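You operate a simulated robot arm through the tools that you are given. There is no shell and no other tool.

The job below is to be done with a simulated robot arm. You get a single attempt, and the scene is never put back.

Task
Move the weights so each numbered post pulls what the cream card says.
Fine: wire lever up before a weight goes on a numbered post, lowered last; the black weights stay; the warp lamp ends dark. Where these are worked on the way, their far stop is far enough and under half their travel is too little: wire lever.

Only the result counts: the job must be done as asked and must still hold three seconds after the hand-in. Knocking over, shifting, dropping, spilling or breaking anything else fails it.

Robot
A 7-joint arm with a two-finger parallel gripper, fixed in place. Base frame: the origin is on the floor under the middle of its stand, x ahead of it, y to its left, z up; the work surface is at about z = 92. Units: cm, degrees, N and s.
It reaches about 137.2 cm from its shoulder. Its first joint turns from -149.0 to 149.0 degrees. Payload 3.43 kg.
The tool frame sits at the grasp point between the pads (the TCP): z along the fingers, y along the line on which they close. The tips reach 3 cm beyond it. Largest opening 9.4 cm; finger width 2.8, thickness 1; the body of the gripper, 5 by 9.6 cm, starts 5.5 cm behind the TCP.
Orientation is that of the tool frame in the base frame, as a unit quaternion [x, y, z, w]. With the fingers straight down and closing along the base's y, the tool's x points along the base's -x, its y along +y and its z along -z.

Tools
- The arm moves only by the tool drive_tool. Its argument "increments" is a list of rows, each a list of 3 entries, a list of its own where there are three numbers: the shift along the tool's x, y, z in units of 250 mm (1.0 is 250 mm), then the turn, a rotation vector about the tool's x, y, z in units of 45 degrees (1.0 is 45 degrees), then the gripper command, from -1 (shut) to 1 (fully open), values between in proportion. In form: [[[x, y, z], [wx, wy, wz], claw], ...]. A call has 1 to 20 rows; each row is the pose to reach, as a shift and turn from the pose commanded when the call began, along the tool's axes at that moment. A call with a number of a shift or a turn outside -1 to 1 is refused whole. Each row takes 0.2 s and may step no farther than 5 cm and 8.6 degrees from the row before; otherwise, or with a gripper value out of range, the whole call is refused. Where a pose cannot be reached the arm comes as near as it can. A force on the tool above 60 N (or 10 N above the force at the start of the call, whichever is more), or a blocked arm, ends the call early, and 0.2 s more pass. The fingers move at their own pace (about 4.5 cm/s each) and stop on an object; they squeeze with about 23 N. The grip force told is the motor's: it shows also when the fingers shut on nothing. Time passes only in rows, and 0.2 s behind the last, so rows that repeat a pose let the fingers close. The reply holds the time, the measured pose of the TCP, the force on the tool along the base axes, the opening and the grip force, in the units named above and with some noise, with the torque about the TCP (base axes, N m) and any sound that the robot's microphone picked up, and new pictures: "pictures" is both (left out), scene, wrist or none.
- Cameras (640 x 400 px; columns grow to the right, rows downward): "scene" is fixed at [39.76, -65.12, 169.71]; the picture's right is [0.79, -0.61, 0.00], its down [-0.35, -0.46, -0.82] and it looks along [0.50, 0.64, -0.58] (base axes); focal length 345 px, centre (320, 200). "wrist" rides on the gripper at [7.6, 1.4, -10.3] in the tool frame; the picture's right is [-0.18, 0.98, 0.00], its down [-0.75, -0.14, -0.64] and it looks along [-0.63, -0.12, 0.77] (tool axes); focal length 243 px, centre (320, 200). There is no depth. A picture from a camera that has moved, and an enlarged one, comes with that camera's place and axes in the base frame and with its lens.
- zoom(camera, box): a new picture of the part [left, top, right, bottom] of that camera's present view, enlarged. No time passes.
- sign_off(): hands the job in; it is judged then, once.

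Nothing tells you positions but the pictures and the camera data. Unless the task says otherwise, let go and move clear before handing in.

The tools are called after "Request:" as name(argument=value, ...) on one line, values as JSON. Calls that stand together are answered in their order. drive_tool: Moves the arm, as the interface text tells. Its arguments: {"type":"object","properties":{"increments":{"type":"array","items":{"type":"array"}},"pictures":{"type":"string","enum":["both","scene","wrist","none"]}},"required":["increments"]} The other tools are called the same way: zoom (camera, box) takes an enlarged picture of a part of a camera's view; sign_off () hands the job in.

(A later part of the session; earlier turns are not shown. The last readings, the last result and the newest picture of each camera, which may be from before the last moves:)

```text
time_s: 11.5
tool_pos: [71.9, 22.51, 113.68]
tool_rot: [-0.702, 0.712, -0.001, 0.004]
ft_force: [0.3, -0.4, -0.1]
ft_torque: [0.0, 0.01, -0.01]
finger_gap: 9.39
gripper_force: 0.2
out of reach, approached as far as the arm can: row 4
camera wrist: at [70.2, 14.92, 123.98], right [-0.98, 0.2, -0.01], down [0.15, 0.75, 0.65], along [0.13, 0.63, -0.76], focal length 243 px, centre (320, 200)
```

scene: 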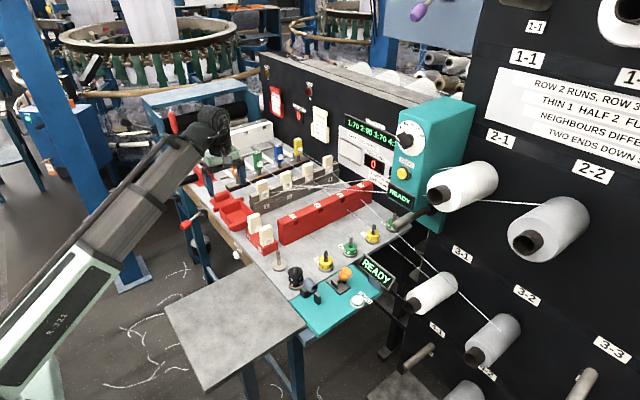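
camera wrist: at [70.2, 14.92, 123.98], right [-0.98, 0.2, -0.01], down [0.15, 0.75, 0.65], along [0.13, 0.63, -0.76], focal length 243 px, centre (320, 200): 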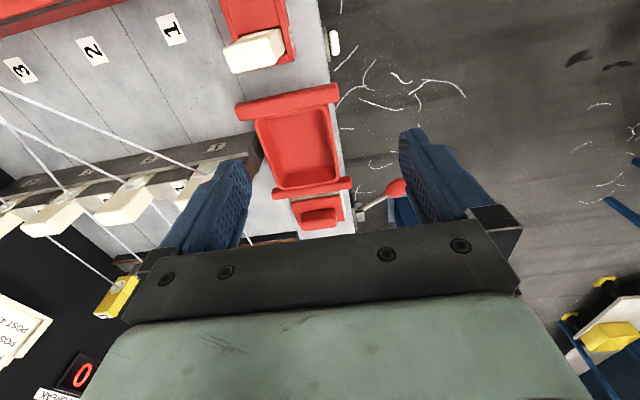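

The red knob is visible between the fingers. Zooming in on it.

Request:
zoom(camera="wrist", box=[300, 140, 440, 240])

Request:
zoom(camera="wrist", box=[340, 180, 420, 240])

Request:
zoom(camera="scene", box=[130, 100, 250, 240])

Request:
zoom(camera="scene", box=[180, 185, 230, 235])

```text
4.00 times, centred on (370, 190) of wrist
camera zoom: at [70.2, 14.92, 123.98], right [-0.98, 0.2, -0.01], down [0.15, 0.75, 0.65], along [0.13, 0.63, -0.76], focal length 970 px, centre (120, 240)
```

zoom: 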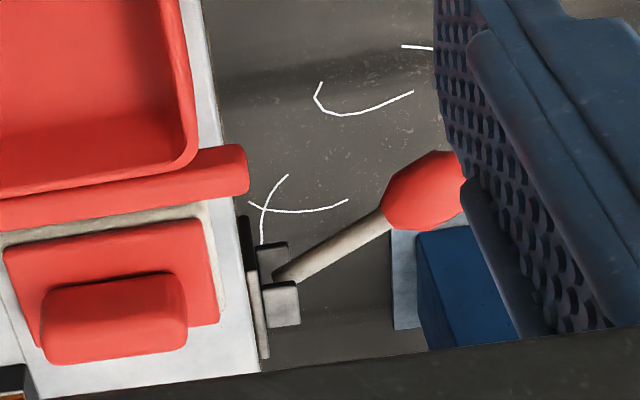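

```text
6.67 times, centred on (380, 210) of wrist
camera zoom: at [70.2, 14.92, 123.98], right [-0.98, 0.2, -0.01], down [0.15, 0.75, 0.65], along [0.13, 0.63, -0.76], focal length 1618 px, centre (-80, 133)
```

zoom: 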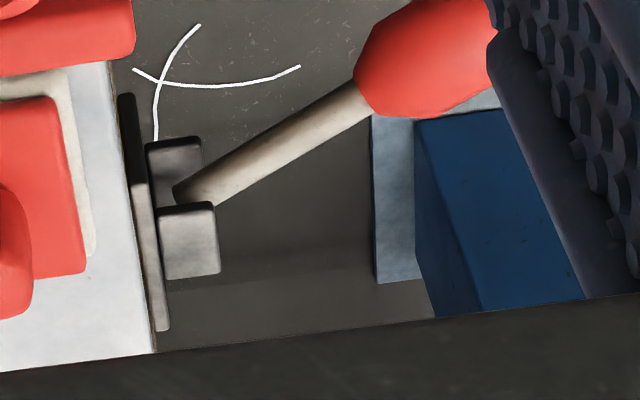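

```text
2.86 times, centred on (190, 170) of scene
camera zoom: at [39.76, -65.12, 169.71], right [0.79, -0.61, 0.0], down [-0.35, -0.46, -0.82], along [0.5, 0.64, -0.58], focal length 985 px, centre (691, 286)
```

zoom: 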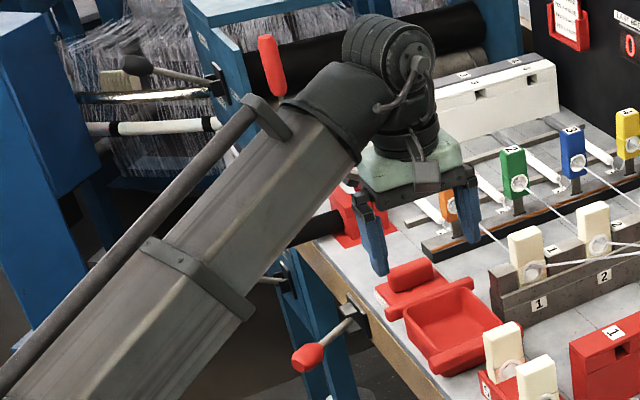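

```text
8.00 times, centred on (205, 210) of scene
camera zoom: at [39.76, -65.12, 169.71], right [0.79, -0.61, 0.0], down [-0.35, -0.46, -0.82], along [0.5, 0.64, -0.58], focal length 2758 px, centre (1240, 120)
```

zoom: 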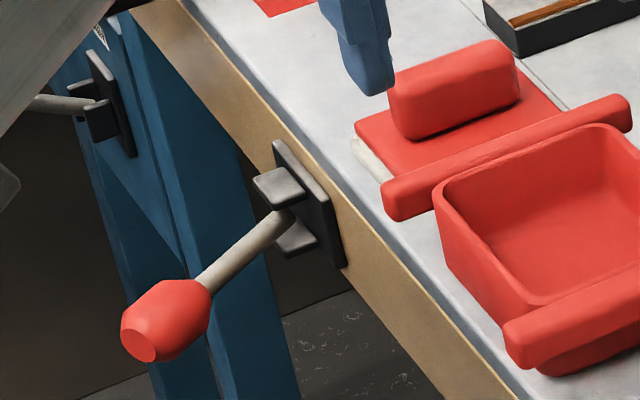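

Triangulating shows the red-knob lever swings horizontally, so it probably isn't the wire lever. There's a label above the blue-knob lever's plate; zooming in there.

Request:
zoom(camera="scene", box=[162, 180, 197, 210])

Request:
zoom(camera="scene", box=[130, 100, 190, 150])

Request:
zoom(camera="wrist", box=[520, 260, 640, 400])

```text
13.33 times, centred on (180, 195) of scene
camera zoom: at [39.76, -65.12, 169.71], right [0.79, -0.61, 0.0], down [-0.35, -0.46, -0.82], along [0.5, 0.64, -0.58], focal length 4596 px, centre (2193, 267)
```

zoom: 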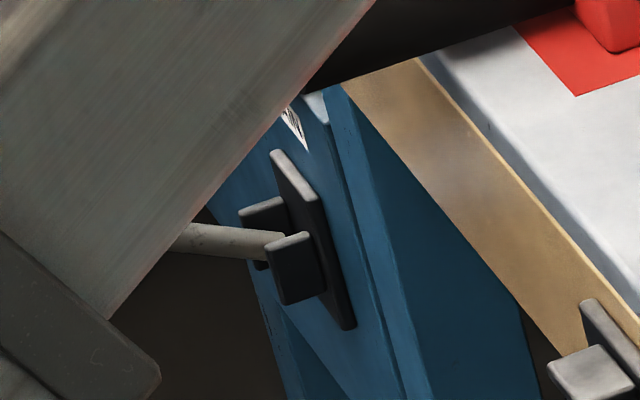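

```text
8.00 times, centred on (160, 125) of scene
camera zoom: at [39.76, -65.12, 169.71], right [0.79, -0.61, 0.0], down [-0.35, -0.46, -0.82], along [0.5, 0.64, -0.58], focal length 2758 px, centre (1600, 800)
```

zoom: 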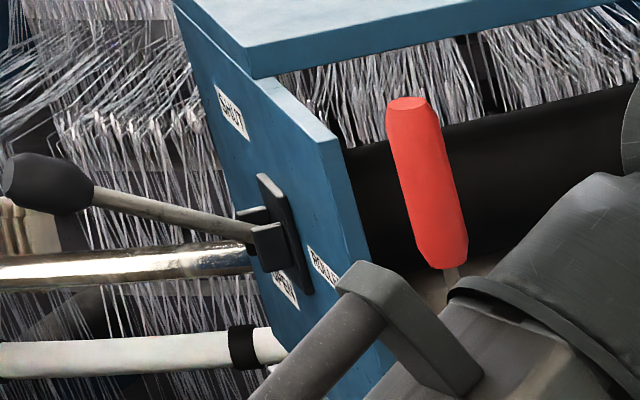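

```text
2.86 times, centred on (580, 330) of wrist
camera zoom: at [70.2, 14.92, 123.98], right [-0.98, 0.2, -0.01], down [0.15, 0.75, 0.65], along [0.13, 0.63, -0.76], focal length 693 px, centre (-423, -171)
```

zoom: 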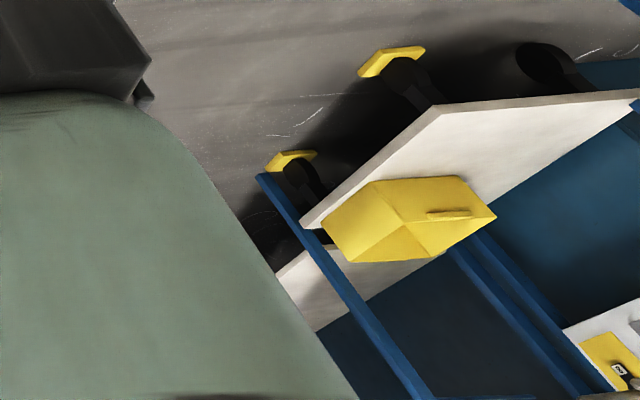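

The blue-knob lever next to the table's left corner swings vertically and has a partly hidden label. I'll swing the arm right so the scene camera can read it.

Request:
drive_tool(increments=[[[0.16, -0.05, 0.02], [0, 0, 0.1], 1], [[0.32, -0.1, 0.04], [0, 0, 0.2], 1], [[0.48, -0.16, 0.05], [0, 0, 0.3], 1], [[0.64, -0.21, 0.06], [0, 0, 0.4], 1], [[0.8, -0.27, 0.07], [0, 0, 0.5], 1], [[0.96, -0.32, 0.08], [0, 0, 0.6], 1]], pictures="both")

Request:
zoom(camera="scene", box=[120, 130, 220, 230])

```text
time_s: 12.9
tool_pos: [79.64, -1.54, 111.9]
tool_rot: [-0.515, 0.857, 0.001, -0.001]
ft_force: [-0.2, 0.6, -0.1]
ft_torque: [0.01, -0.01, -0.01]
finger_gap: 9.4
gripper_force: 0.1
camera wrist: at [74.76, -7.68, 122.14], right [-0.78, 0.62, 0.0], down [0.48, 0.6, 0.64], along [0.4, 0.5, -0.77], focal length 243 px, centre (320, 200)
```

scene: 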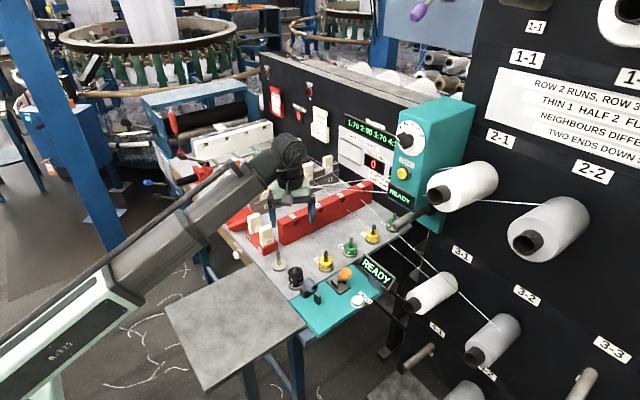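
wrist: 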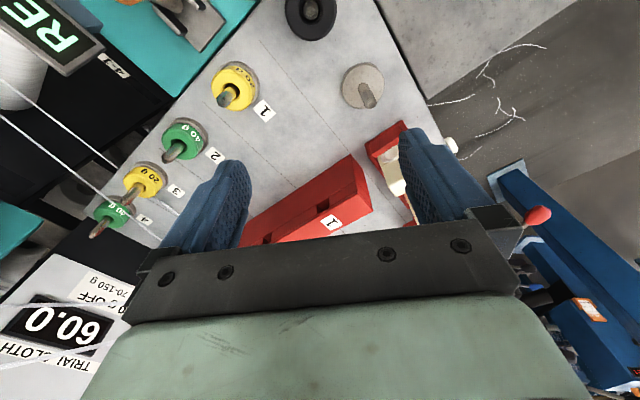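

```text
4.00 times, centred on (170, 180) of scene
camera zoom: at [39.76, -65.12, 169.71], right [0.79, -0.61, 0.0], down [-0.35, -0.46, -0.82], along [0.5, 0.64, -0.58], focal length 1379 px, centre (920, 280)
```

zoom: 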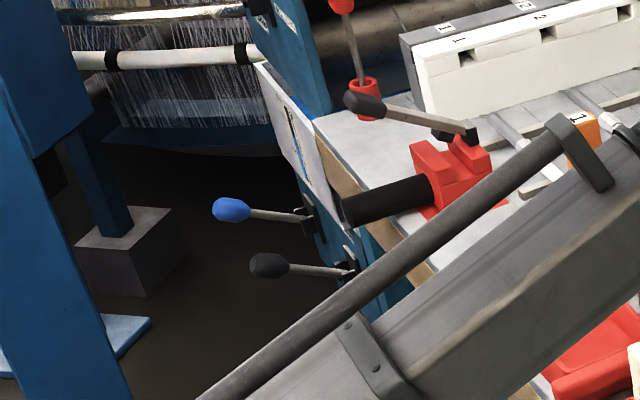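

Now there are two levers side by side, one with a blue knob and one black. I'll zoom in on their labels.

Request:
zoom(camera="scene", box=[140, 160, 200, 205])

Request:
zoom(camera="scene", box=[180, 120, 240, 170])

```text
8.89 times, centred on (170, 182) of scene
camera zoom: at [39.76, -65.12, 169.71], right [0.79, -0.61, 0.0], down [-0.35, -0.46, -0.82], along [0.5, 0.64, -0.58], focal length 3064 px, centre (1653, 356)
```

zoom: 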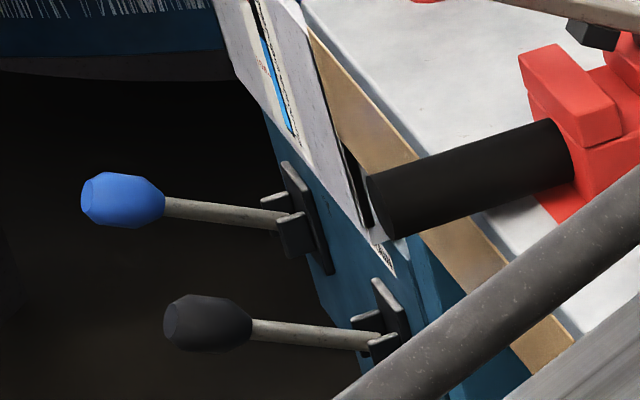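

```text
8.00 times, centred on (210, 145) of scene
camera zoom: at [39.76, -65.12, 169.71], right [0.79, -0.61, 0.0], down [-0.35, -0.46, -0.82], along [0.5, 0.64, -0.58], focal length 2758 px, centre (1200, 640)
```

zoom: 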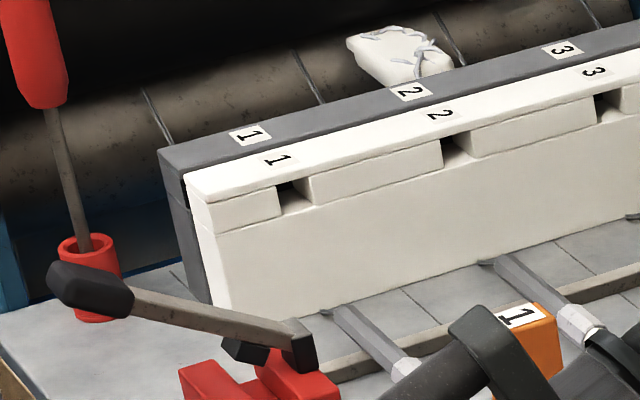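

The blue and black levers sit under a gauge panel and look like water controls. I'll move the arm further right to expose the whole left side.

Request:
drive_tool(increments=[[[0.13, -0.12, -0.01], [0, 0, 0.1], 1], [[0.26, -0.24, -0.02], [0, 0, 0.2], 1], [[0.39, -0.36, -0.03], [0, 0, 0.3], 1], [[0.54, -0.51, -0.04], [0, 0, 0.4], 1]], pictures="both")

Request:
zoom(camera="scene", box=[130, 90, 250, 240])

Request:
zoom(camera="scene", box=[150, 150, 220, 220])

Request:
zoom(camera="scene", box=[165, 150, 195, 180])

```text
refused: row 4 steps farther than a row can; nothing moved
```

```text
2.67 times, centred on (190, 165) of scene
camera zoom: at [39.76, -65.12, 169.71], right [0.79, -0.61, 0.0], down [-0.35, -0.46, -0.82], along [0.5, 0.64, -0.58], focal length 919 px, centre (667, 293)
```

zoom: 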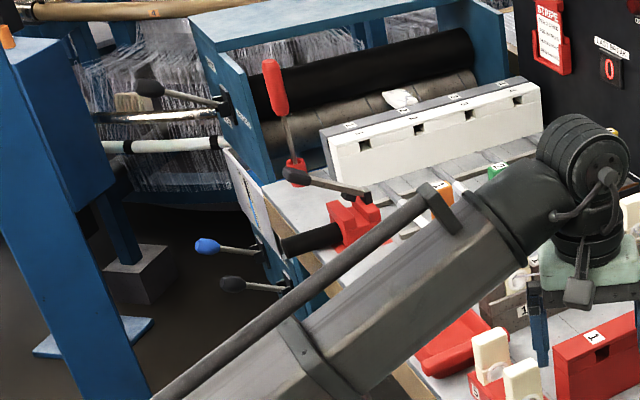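

```text
5.71 times, centred on (185, 185) of scene
camera zoom: at [39.76, -65.12, 169.71], right [0.79, -0.61, 0.0], down [-0.35, -0.46, -0.82], along [0.5, 0.64, -0.58], focal length 1970 px, centre (1091, 286)
```

zoom: 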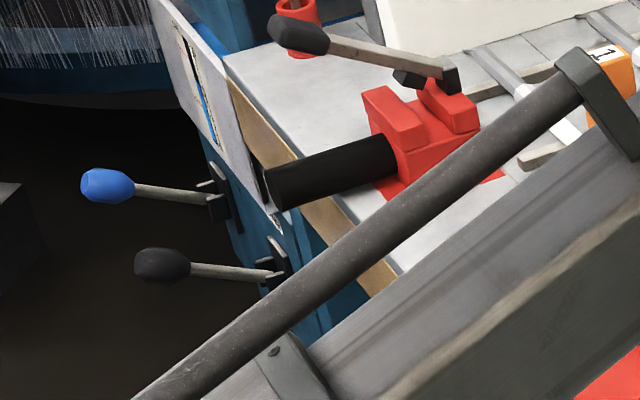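

```text
13.33 times, centred on (180, 165) of scene
camera zoom: at [39.76, -65.12, 169.71], right [0.79, -0.61, 0.0], down [-0.35, -0.46, -0.82], along [0.5, 0.64, -0.58], focal length 4596 px, centre (2187, 667)
```

zoom: 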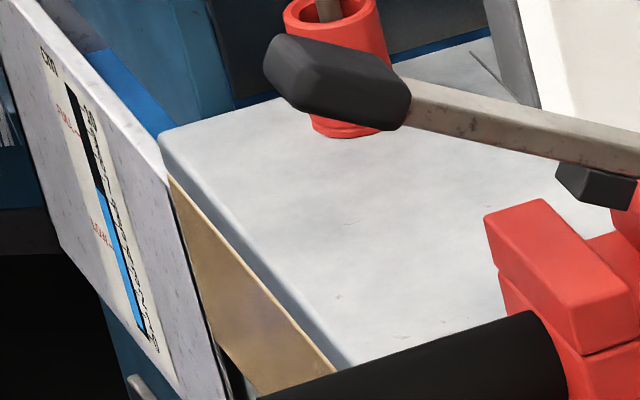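

I can now rule out blue and black as water-tank controls (level gauge beside them). Next I'll turn the tool to look at the orange lever on the teal plate and nearby labels.

Request:
drive_tool(increments=[[[0, 0, 0], [0, 0, 0.17], 1], [[0, 0, 0], [0, 0, 0.34], 1], [[0, 0, 0], [0, 0, 0.51], 1], [[0, 0, 0], [0, 0, 0.68], 1], [[0, 0, 0], [0, 0, 0.84], 1], [[0, 0, 0], [0, 0, 1.0], 1]], pictures="none")

Request:
drive_tool(increments=[[[0, 0, 0], [0, 0, 0.17], 1], [[0, 0, 0], [0, 0, 0.34], 1], [[0, 0, 0], [0, 0, 0.51], 1], [[0, 0, 0], [0, 0, 0.68], 1], [[0, 0, 0], [0, 0, 0.84], 1], [[0, 0, 0], [0, 0, 1.0], 1]], pictures="both")

```text
time_s: 14.3
tool_pos: [79.56, -1.69, 111.8]
tool_rot: [-0.146, 0.989, -0.001, -0.002]
ft_force: [1.0, 0.3, -0.1]
ft_torque: [0.04, 0.03, 0.01]
finger_gap: 9.4
gripper_force: 0.1
```

```text
time_s: 15.7
tool_pos: [79.61, -1.71, 111.85]
tool_rot: [0.243, 0.97, -0.001, -0.001]
ft_force: [0.1, 0.1, -1.1]
ft_torque: [-0.02, -0.01, 0.0]
finger_gap: 9.4
gripper_force: 0.0
camera wrist: at [73.5, 3.23, 122.11], right [0.62, 0.78, 0.0], down [0.6, -0.48, 0.64], along [0.5, -0.4, -0.77], focal length 243 px, centre (320, 200)
```

scene: 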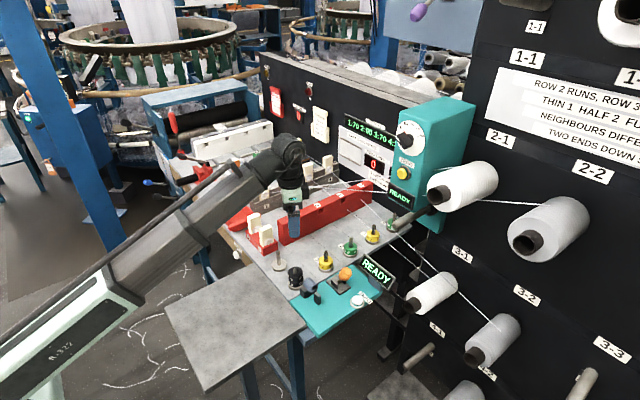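
wrist: 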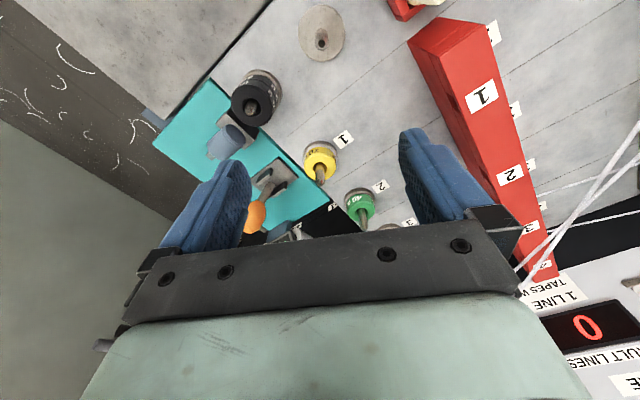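

Request:
zoom(camera="wrist", box=[150, 60, 400, 240])

Request:
zoom(camera="wrist", box=[500, 260, 640, 400])

Request:
zoom(camera="scene", box=[330, 130, 400, 185])

```text
2.22 times, centred on (275, 150) of wrist
camera zoom: at [73.5, 3.23, 122.11], right [0.62, 0.78, 0.0], down [0.6, -0.48, 0.64], along [0.5, -0.4, -0.77], focal length 539 px, centre (420, 311)
```

zoom: 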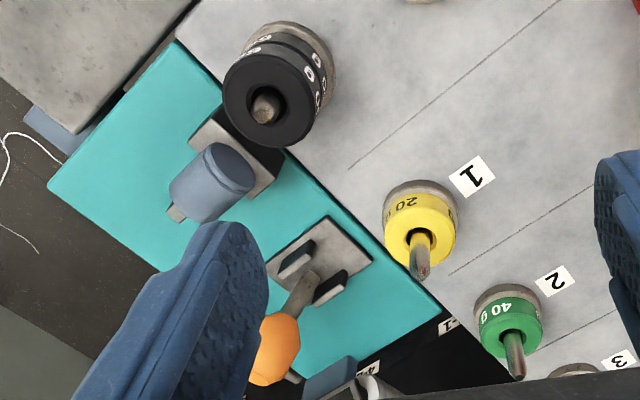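

```text
2.86 times, centred on (570, 330) of wrist
camera zoom: at [73.5, 3.23, 122.11], right [0.62, 0.78, 0.0], down [0.6, -0.48, 0.64], along [0.5, -0.4, -0.77], focal length 693 px, centre (-394, -171)
```

zoom: 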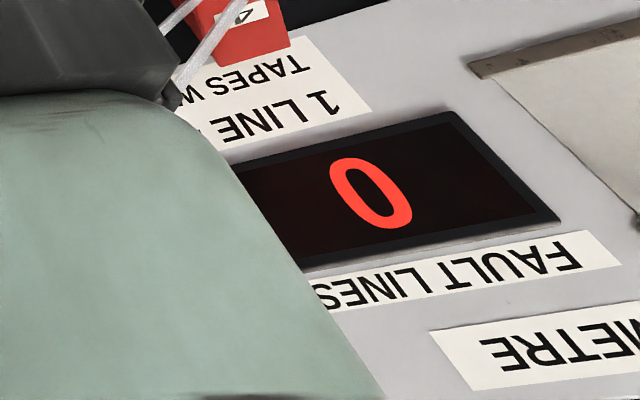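

```text
7.27 times, centred on (365, 158) of scene
camera zoom: at [39.76, -65.12, 169.71], right [0.79, -0.61, 0.0], down [-0.35, -0.46, -0.82], along [0.5, 0.64, -0.58], focal length 2507 px, centre (-7, 509)
```

zoom: 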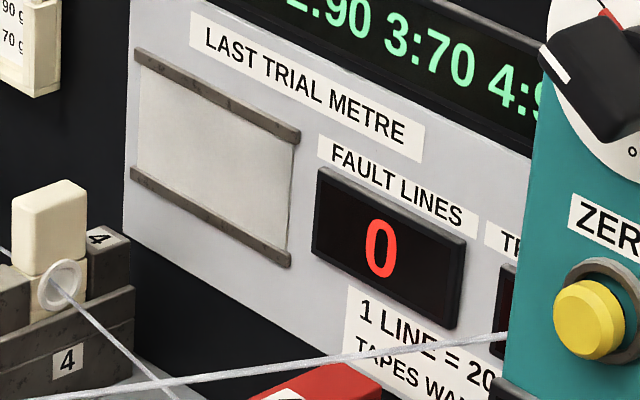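

The orange lever belongs to a bench instrument and has no "wire" label. I'll go back over the drop-wire bar area (the coloured blocks) and look closely for a lever there.

Request:
drive_tool(increments=[[[0, 0, -0.02], [0, 0, -0.17], 1], [[0, 0, -0.03], [0, 0, -0.34], 1], [[0, 0, -0.04], [0, 0, -0.51], 1], [[0, 0, -0.04], [0, 0, -0.68], 1], [[0, 0, -0.04], [0, 0, -0.84], 1], [[0, 0, -0.04], [0, 0, -1.0], 1]], pictures="none")

```text
time_s: 17.1
tool_pos: [79.66, -1.65, 112.91]
tool_rot: [-0.148, 0.989, 0.0, -0.002]
ft_force: [13.2, 15.2, -21.3]
ft_torque: [-1.85, -0.08, -1.21]
finger_gap: 9.38
gripper_force: 0.0
```

The drop-wire bar sits at about y = 50, directly in line with the red-knob lever on the table front, so that lever may well be the wire lever. I'll move in for a closer look at its hinge and surroundings.

Request:
drive_tool(increments=[[[-0.024, 0.125, 0.04], [0, 0, -0.167], 1], [[-0.048, 0.25, 0.04], [0, 0, -0.333], 1], [[-0.073, 0.375, 0.04], [0, 0, -0.5], 1], [[-0.097, 0.5, 0.04], [0, 0, -0.667], 1], [[-0.12, 0.625, 0.04], [0, 0, -0.833], 1], [[-0.146, 0.75, 0.04], [0, 0, -1.0], 1]], pictures="wrist")

```text
time_s: 18.5
tool_pos: [77.48, 17.25, 111.89]
tool_rot: [-0.517, 0.856, 0.001, -0.002]
ft_force: [-1.0, -0.3, 0.3]
ft_torque: [-0.02, 0.01, -0.01]
finger_gap: 9.41
gripper_force: 0.1
camera wrist: at [72.73, 11.32, 122.17], right [-0.78, 0.62, 0.0], down [0.48, 0.6, 0.64], along [0.4, 0.5, -0.77], focal length 243 px, centre (320, 200)
```

wrist: 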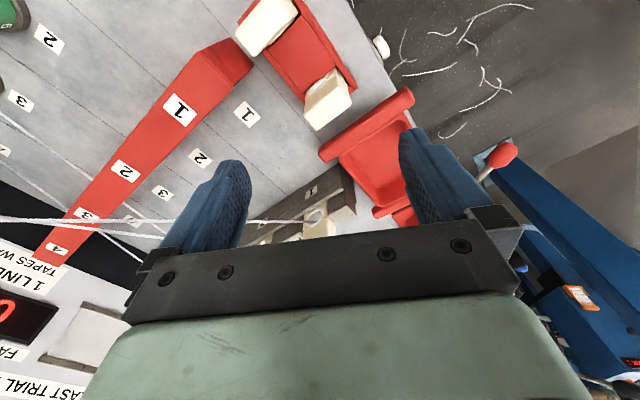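

Request:
drive_tool(increments=[[[-0.085, 0.053, 0], [0, 0, -0.167], 1], [[-0.17, 0.106, 0], [0, 0, -0.333], 1], [[-0.255, 0.159, 0], [0, 0, -0.5], 1], [[-0.34, 0.211, 0], [0, 0, -0.667], 1], [[-0.425, 0.264, 0], [0, 0, -0.833], 1], [[-0.51, 0.317, 0], [0, 0, -1.0], 1]], pictures="wrist")

```text
time_s: 19.9
tool_pos: [76.53, 32.54, 111.94]
tool_rot: [0.805, -0.593, -0.001, 0.001]
ft_force: [-0.5, 0.5, 0.3]
ft_torque: [-0.05, -0.02, 0.02]
finger_gap: 9.39
gripper_force: 0.0
camera wrist: at [77.4, 24.71, 122.14], right [-0.99, -0.11, 0.0], down [-0.09, 0.76, 0.64], along [-0.08, 0.64, -0.77], focal length 243 px, centre (320, 200)
```

wrist: 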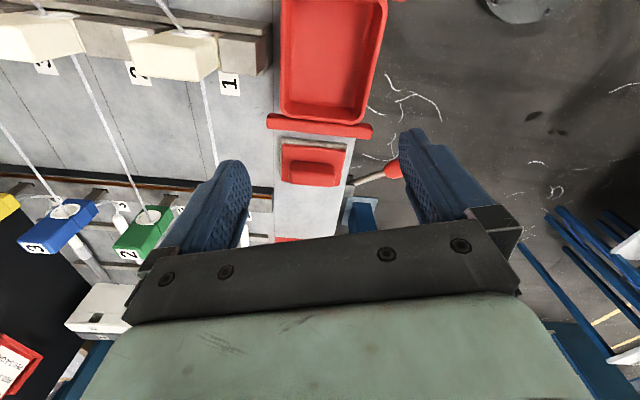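

Request:
drive_tool(increments=[[[0, 0, 0], [0, 0, -0.18], 1], [[0, 0, 0], [0, 0, -0.36], 1], [[0, 0, 0], [0, 0, -0.54], 1], [[0, 0, 0], [0, 0, -0.7], 1]], pictures="wrist")

Request:
zoom(camera="wrist", box=[240, 100, 420, 230])

```text
time_s: 20.9
tool_pos: [76.56, 32.27, 111.69]
tool_rot: [0.936, -0.352, -0.001, 0.001]
ft_force: [0.1, 0.1, 0.3]
ft_torque: [-0.02, 0.03, 0.01]
finger_gap: 9.38
gripper_force: 0.1
camera wrist: at [81.29, 26.28, 122.09], right [-0.79, -0.62, 0.0], down [-0.47, 0.6, 0.64], along [-0.4, 0.5, -0.77], focal length 243 px, centre (320, 200)
```

wrist: 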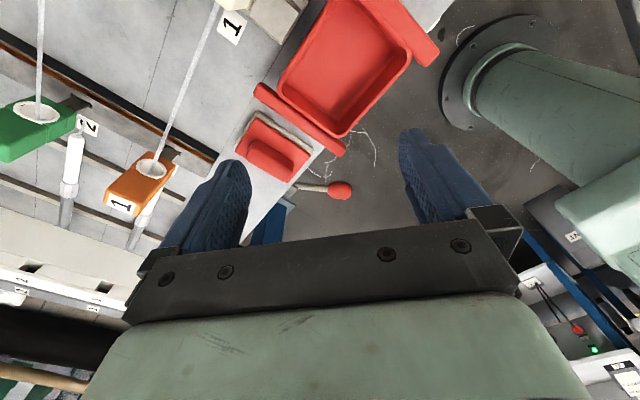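

```text
3.08 times, centred on (330, 165) of wrist
camera zoom: at [81.29, 26.28, 122.09], right [-0.79, -0.62, 0.0], down [-0.47, 0.6, 0.64], along [-0.4, 0.5, -0.77], focal length 746 px, centre (289, 308)
```

zoom: 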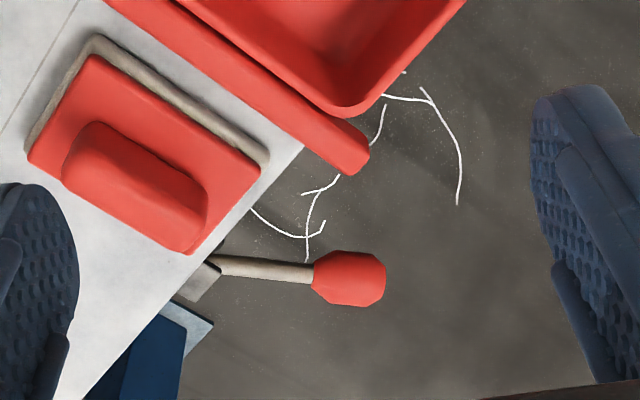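

Good view: the red-knob lever lies horizontal, swung a little toward -y. Before deciding I want to look at the black-grip lever on the red device at the left end, so I'm turning toward it.

Request:
drive_tool(increments=[[[-0.05, -0.027, 0], [0, 0, 0.165], 1], [[-0.1, -0.055, 0], [0, 0, 0.33], 1], [[-0.15, -0.082, 0], [0, 0, 0.495], 1], [[-0.2, -0.11, 0], [0, 0, 0.66], 1], [[-0.25, -0.137, 0], [0, 0, 0.825], 1], [[-0.3, -0.165, 0], [0, 0, 0.98], 1]], pictures="both")

Request:
zoom(camera="wrist", box=[220, 60, 440, 230])

```text
time_s: 22.3
tool_pos: [73.71, 40.38, 111.81]
tool_rot: [0.733, -0.68, -0.001, 0.002]
ft_force: [0.0, -0.6, -0.5]
ft_torque: [0.01, 0.01, 0.02]
finger_gap: 9.42
gripper_force: 0.1
camera wrist: at [72.79, 32.68, 122.13], right [-0.99, 0.11, 0.0], down [0.09, 0.76, 0.64], along [0.07, 0.64, -0.77], focal length 243 px, centre (320, 200)
```

scene: 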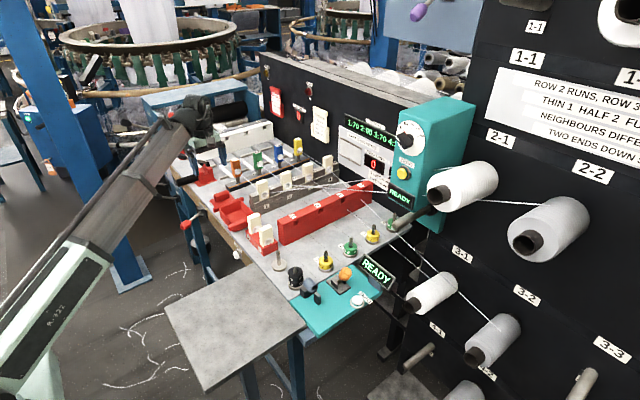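
wrist: 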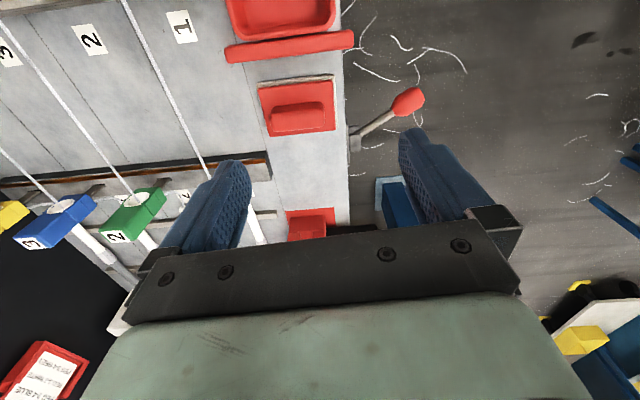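

```text
2.35 times, centred on (330, 145) of wrist
camera zoom: at [72.79, 32.68, 122.13], right [-0.99, 0.11, 0.0], down [0.09, 0.76, 0.64], along [0.07, 0.64, -0.77], focal length 571 px, centre (296, 329)
```

zoom: 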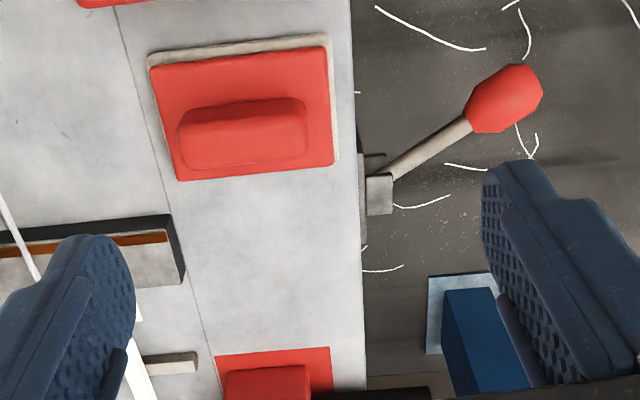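

The red-knob lever is clearly visible from above now. I'll continue +y to look at the red device and its black-grip lever.

Request:
drive_tool(increments=[[[-0.15, 0, 0], [0, 0, 0], 1], [[-0.3, 0, 0], [0, 0, 0], 1], [[-0.45, 0, 0], [0, 0, 0], 1], [[-0.6, 0, 0], [0, 0, 0], 1]], pictures="both")

Request:
zoom(camera="wrist", box=[220, 60, 440, 230])

```text
time_s: 23.3
tool_pos: [72.47, 55.35, 111.81]
tool_rot: [0.734, -0.679, -0.001, 0.001]
ft_force: [0.1, 0.0, -0.4]
ft_torque: [0.03, -0.02, 0.01]
finger_gap: 9.39
gripper_force: 0.2
camera wrist: at [71.71, 47.62, 122.13], right [-0.99, 0.11, 0.0], down [0.08, 0.76, 0.64], along [0.07, 0.64, -0.77], focal length 243 px, centre (320, 200)
```

scene: 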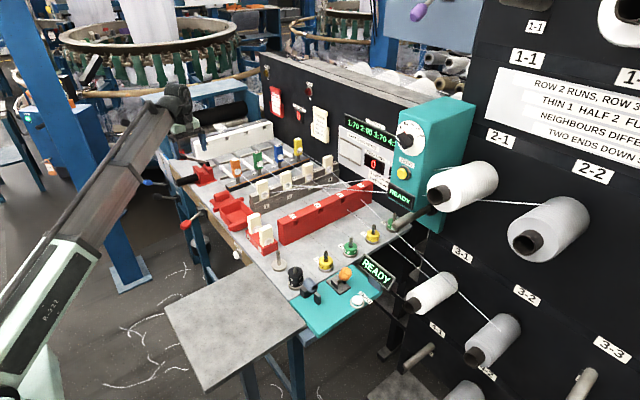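
wrist: 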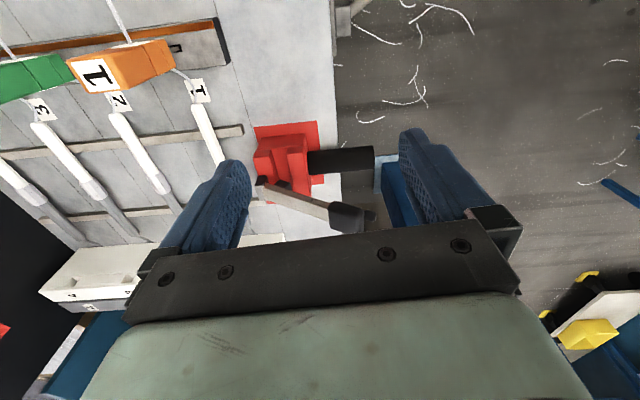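

```text
2.35 times, centred on (330, 145) of wrist
camera zoom: at [71.71, 47.62, 122.13], right [-0.99, 0.11, 0.0], down [0.08, 0.76, 0.64], along [0.07, 0.64, -0.77], focal length 571 px, centre (296, 329)
```

zoom: 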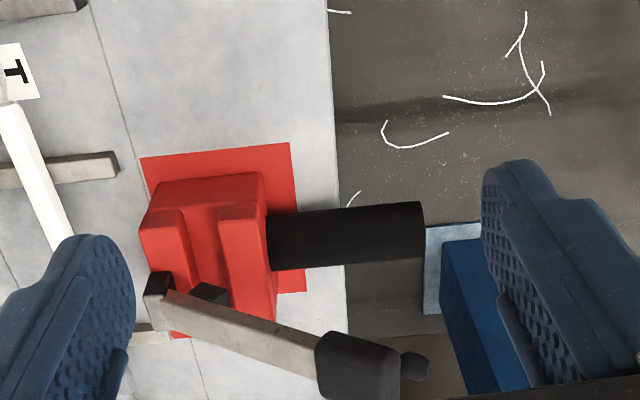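

Request:
zoom(camera="scene", box=[170, 130, 250, 190])

Request:
zoom(camera="scene", box=[190, 150, 225, 180])

Request:
zoom(camera="scene", box=[220, 130, 340, 200])

```text
6.67 times, centred on (210, 160) of scene
camera zoom: at [39.76, -65.12, 169.71], right [0.79, -0.61, 0.0], down [-0.35, -0.46, -0.82], along [0.5, 0.64, -0.58], focal length 2298 px, centre (1053, 467)
```

zoom: 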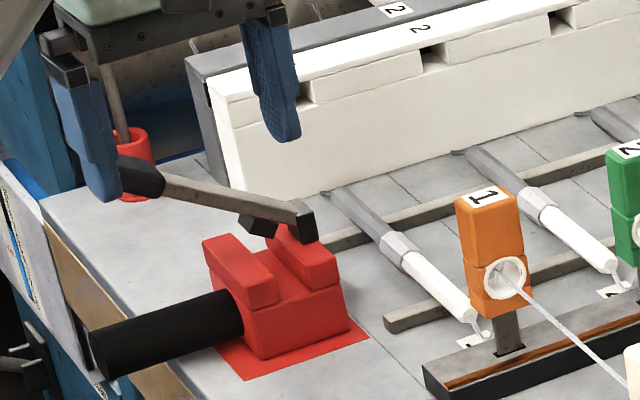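

```text
13.33 times, centred on (208, 165) of scene
camera zoom: at [39.76, -65.12, 169.71], right [0.79, -0.61, 0.0], down [-0.35, -0.46, -0.82], along [0.5, 0.64, -0.58], focal length 4596 px, centre (1820, 667)
```

zoom: 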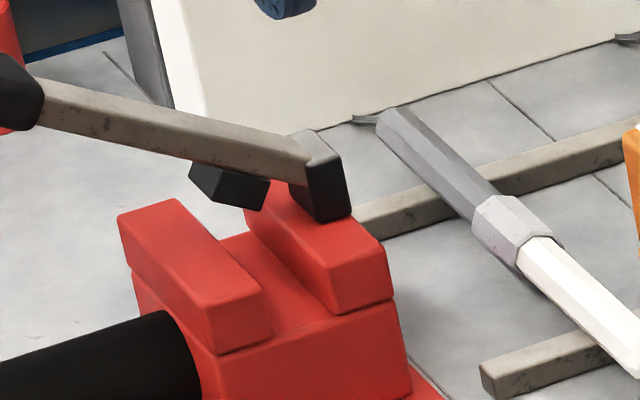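

```text
5.33 times, centred on (280, 165) of scene
camera zoom: at [39.76, -65.12, 169.71], right [0.79, -0.61, 0.0], down [-0.35, -0.46, -0.82], along [0.5, 0.64, -0.58], focal length 1838 px, centre (533, 387)
```

zoom: 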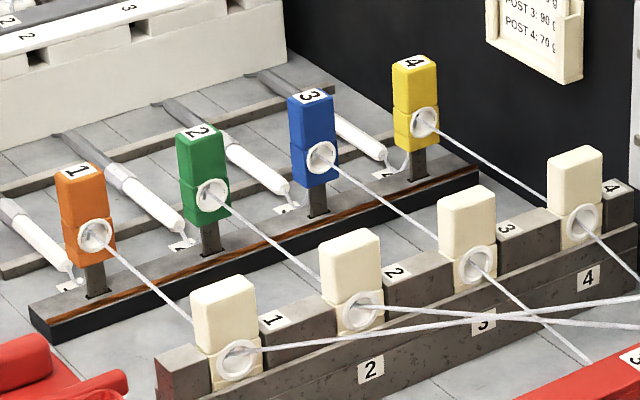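

The black-grip lever is part of the red hand tool. I'll take another close look around the red-knob lever's mount from the scene camera for any label, plus the front face by TRIAL.

Request:
zoom(camera="scene", box=[190, 195, 222, 227])

Request:
zoom(camera="scene", box=[222, 240, 262, 272])

Request:
zoom(camera="scene", box=[150, 160, 200, 220])

Request:
zoom(camera="scene", box=[150, 200, 290, 330])

```text
12.50 times, centred on (206, 211) of scene
camera zoom: at [39.76, -65.12, 169.71], right [0.79, -0.61, 0.0], down [-0.35, -0.46, -0.82], along [0.5, 0.64, -0.58], focal length 4309 px, centre (1745, 62)
```

zoom: 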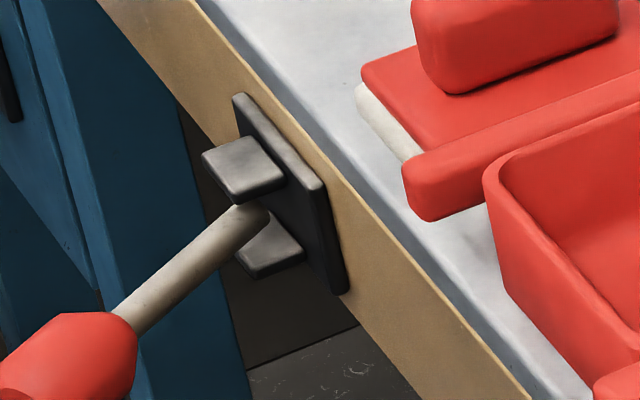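

```text
12.50 times, centred on (242, 256) of scene
camera zoom: at [39.76, -65.12, 169.71], right [0.79, -0.61, 0.0], down [-0.35, -0.46, -0.82], along [0.5, 0.64, -0.58], focal length 4309 px, centre (1295, -500)
```

zoom: 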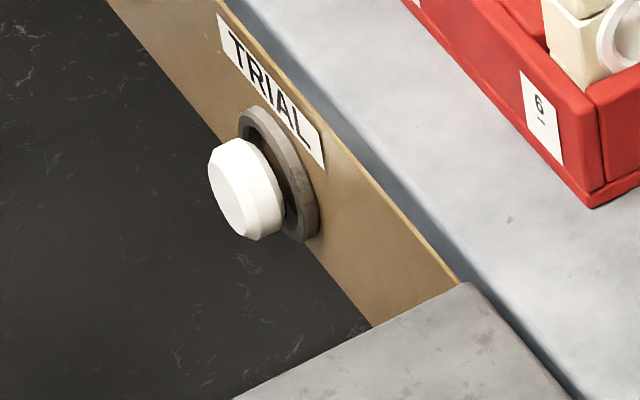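

```text
6.67 times, centred on (175, 190) of scene
camera zoom: at [39.76, -65.12, 169.71], right [0.79, -0.61, 0.0], down [-0.35, -0.46, -0.82], along [0.5, 0.64, -0.58], focal length 2298 px, centre (1287, 267)
```

zoom: 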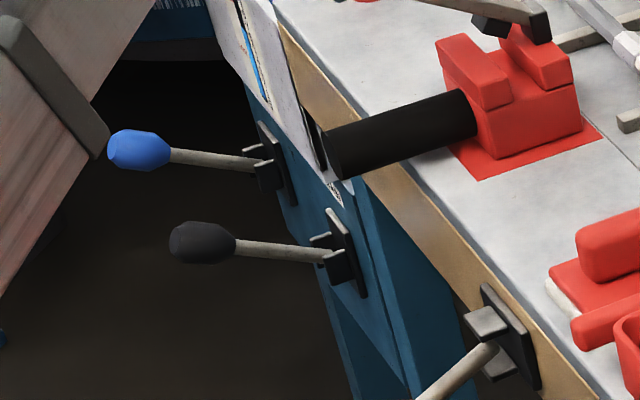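

```text
3.08 times, centred on (220, 265) of scene
camera zoom: at [39.76, -65.12, 169.71], right [0.79, -0.61, 0.0], down [-0.35, -0.46, -0.82], along [0.5, 0.64, -0.58], focal length 1061 px, centre (628, 0)
```

zoom: 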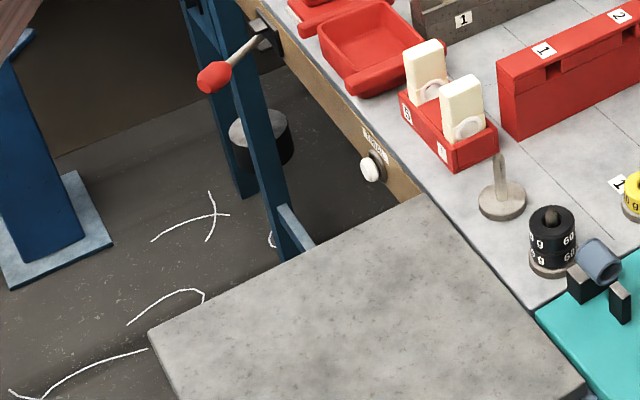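

The red-knob lever swings sideways, while the blue and black levers swing vertically and each has a label. I'll zoom right in on the label above the black lever.

Request:
zoom(camera="scene", box=[170, 180, 186, 196])

Request:
zoom(camera="scene", box=[160, 155, 184, 179])

Request:
zoom(camera="wrist", box=[340, 120, 480, 240])

```text
16.00 times, centred on (178, 188) of scene
camera zoom: at [39.76, -65.12, 169.71], right [0.79, -0.61, 0.0], down [-0.35, -0.46, -0.82], along [0.5, 0.64, -0.58], focal length 5515 px, centre (2592, 392)
```

zoom: 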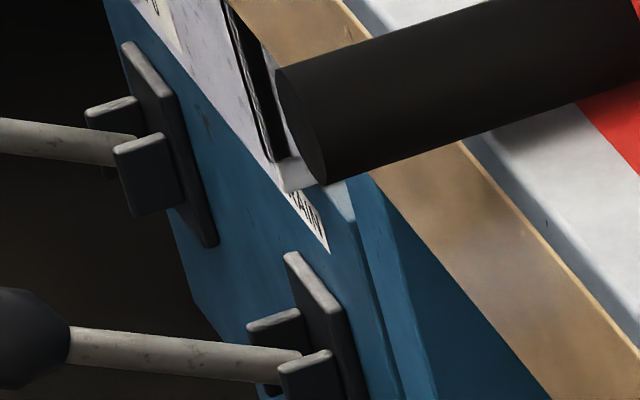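

```text
16.00 times, centred on (172, 167) of scene
camera zoom: at [39.76, -65.12, 169.71], right [0.79, -0.61, 0.0], down [-0.35, -0.46, -0.82], along [0.5, 0.64, -0.58], focal length 5515 px, centre (2688, 728)
```

zoom: 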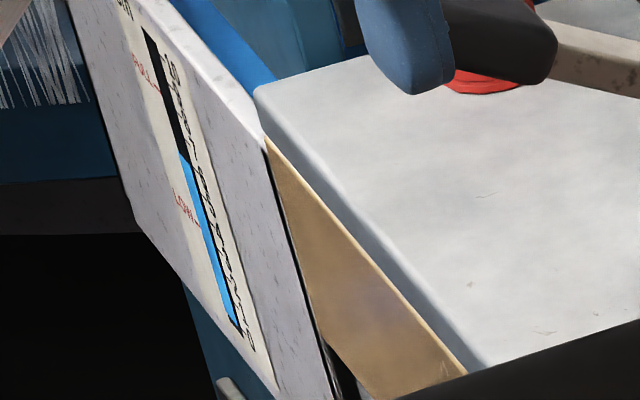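

```text
3.33 times, centred on (410, 180) of wrist
camera zoom: at [71.71, 47.62, 122.13], right [-0.99, 0.11, 0.0], down [0.08, 0.76, 0.64], along [0.07, 0.64, -0.77], focal length 809 px, centre (20, 267)
```

zoom: 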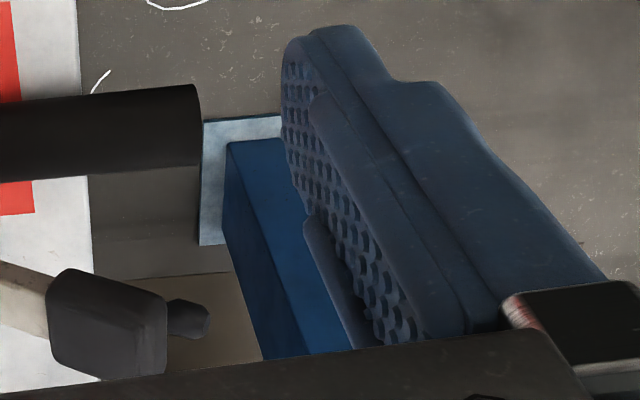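

That label ends in "...AIN" (DRAIN), so blue and black are the tank's fill and drain levers. I'll survey the rest of the surroundings with the wrist camera, since another lever may be out of the scene view.

Request:
drive_tool(increments=[[[0.15, 0, 0.02], [0, 0, -0.167], 1], [[0.3, 0, 0.02], [0, 0, -0.333], 1], [[0.45, 0, 0.02], [0, 0, -0.5], 1], [[0.6, 0, 0.02], [0, 0, -0.667], 1], [[0.6, 0, 0.02], [0, 0, -0.833], 1], [[0.6, 0, 0.02], [0, 0, -1.0], 1]], pictures="wrist")

Request:
drive_tool(increments=[[[0, 0, 0], [0, 0, -0.167], 1], [[0, 0, 0], [0, 0, -0.333], 1], [[0, 0, 0], [0, 0, -0.5], 1], [[0, 0, 0], [0, 0, -0.667], 1], [[0, 0, 0], [0, 0, -0.833], 1], [[0, 0, 0], [0, 0, -1.0], 1]], pictures="wrist")

```text
time_s: 24.7
tool_pos: [73.47, 40.44, 111.23]
tool_rot: [0.939, -0.345, -0.001, 0.0]
ft_force: [0.8, -0.2, -0.7]
ft_torque: [-0.03, 0.02, -0.03]
finger_gap: 9.41
gripper_force: 0.1
camera wrist: at [78.51, 34.34, 121.58], right [-0.78, -0.63, 0.0], down [-0.48, 0.6, 0.64], along [-0.41, 0.5, -0.77], focal length 243 px, centre (320, 200)
```

wrist: 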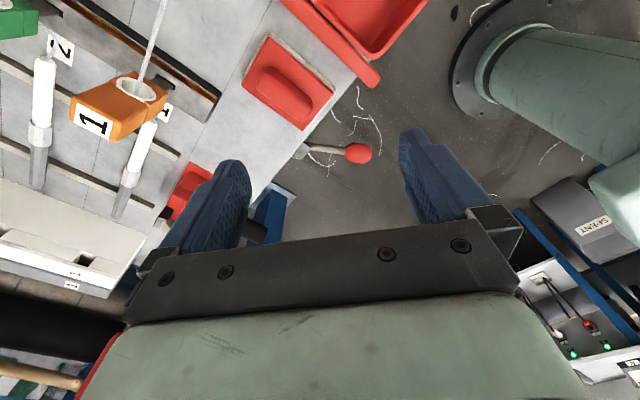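

```text
time_s: 26.1
tool_pos: [73.59, 40.4, 111.31]
tool_rot: [0.999, 0.04, -0.002, 0.0]
ft_force: [-0.3, -0.6, 0.0]
ft_torque: [0.05, 0.0, -0.03]
finger_gap: 9.42
gripper_force: 0.0
camera wrist: at [81.32, 39.6, 121.57], right [-0.1, -0.99, 0.0], down [-0.76, 0.08, 0.64], along [-0.64, 0.07, -0.76], focal length 243 px, centre (320, 200)
```

wrist: 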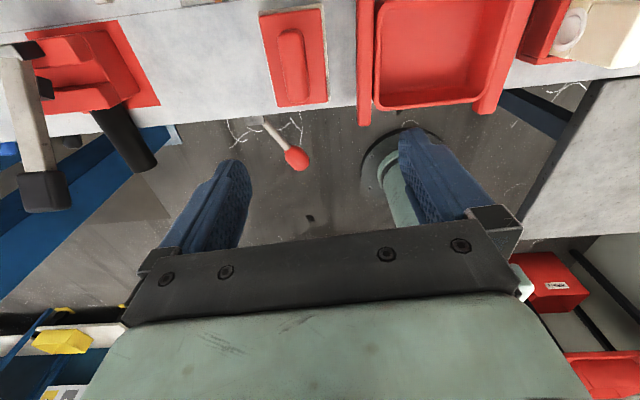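

Request:
zoom(camera="wrist", box=[500, 230, 640, 400])

Request:
zoom(camera="wrist", box=[0, 20, 340, 220])

Request:
zoom(camera="wrist", box=[0, 290, 140, 400])

```text
2.35 times, centred on (570, 315) of wrist
camera zoom: at [81.32, 39.6, 121.57], right [-0.1, -0.99, 0.0], down [-0.76, 0.08, 0.64], along [-0.64, 0.07, -0.76], focal length 571 px, centre (-268, -71)
```

zoom: 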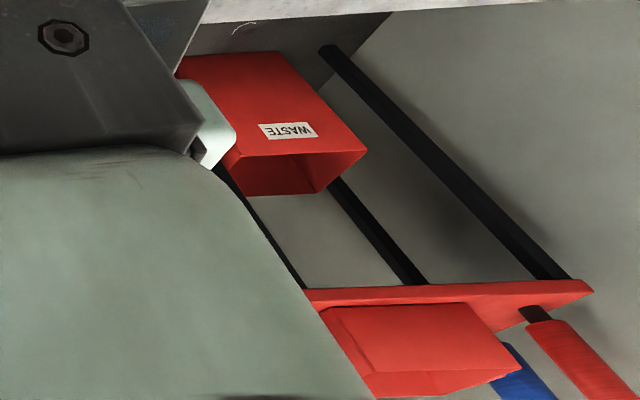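

```text
1.88 times, centred on (170, 120) of wrist
camera zoom: at [81.32, 39.6, 121.57], right [-0.1, -0.99, 0.0], down [-0.76, 0.08, 0.64], along [-0.64, 0.07, -0.76], focal length 457 px, centre (602, 351)
```

zoom: 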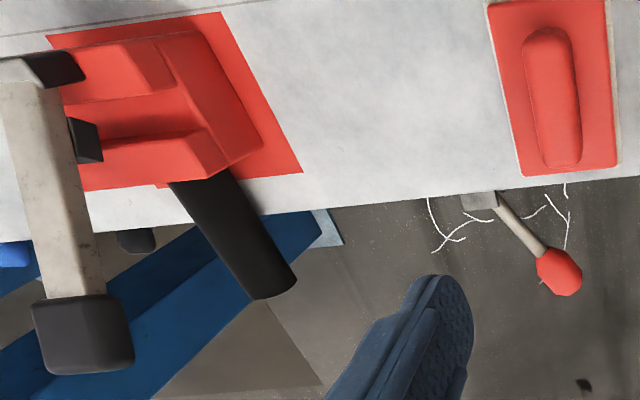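

```text
3.64 times, centred on (70, 345) of wrist
camera zoom: at [81.32, 39.6, 121.57], right [-0.1, -0.99, 0.0], down [-0.76, 0.08, 0.64], along [-0.64, 0.07, -0.76], focal length 882 px, centre (1229, -327)
```

zoom: 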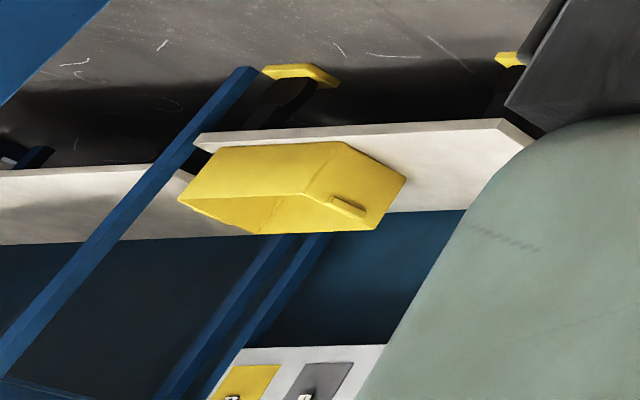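

Red-knob lever again seen swung toward -y. There are WASTE and SPENT bins behind the robot, so the cell is larger than the scene view. I'll keep turning to survey the front-right side for further levers.

Request:
drive_tool(increments=[[[0, 0.15, 0], [0, 0, -0.167], 1], [[0, 0.3, 0], [0, 0, -0.333], 1], [[0, 0.45, 0], [0, 0, -0.5], 1], [[0, 0.6, 0], [0, 0, -0.667], 1], [[0, 0.75, 0], [0, 0, -0.833], 1], [[0, 0.9, 0], [0, 0, -1.0], 1]], pictures="wrist")

```text
time_s: 27.5
tool_pos: [73.68, 33.83, 111.18]
tool_rot: [0.987, 0.163, -0.002, 0.0]
ft_force: [0.3, 0.1, 0.4]
ft_torque: [0.01, -0.01, 0.01]
finger_gap: 9.39
gripper_force: 0.0
out of reach, approached as far as the arm can: row 2, 3, 4, 5, 6
camera wrist: at [81.37, 34.95, 121.52], right [0.14, -0.99, 0.0], down [-0.76, -0.11, 0.65], along [-0.64, -0.09, -0.76], focal length 243 px, centre (320, 200)
```

wrist: 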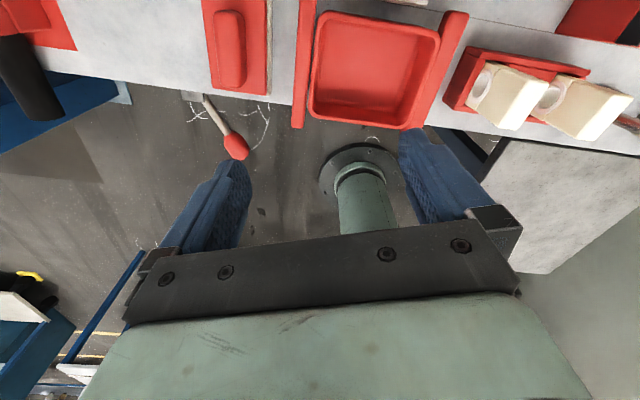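

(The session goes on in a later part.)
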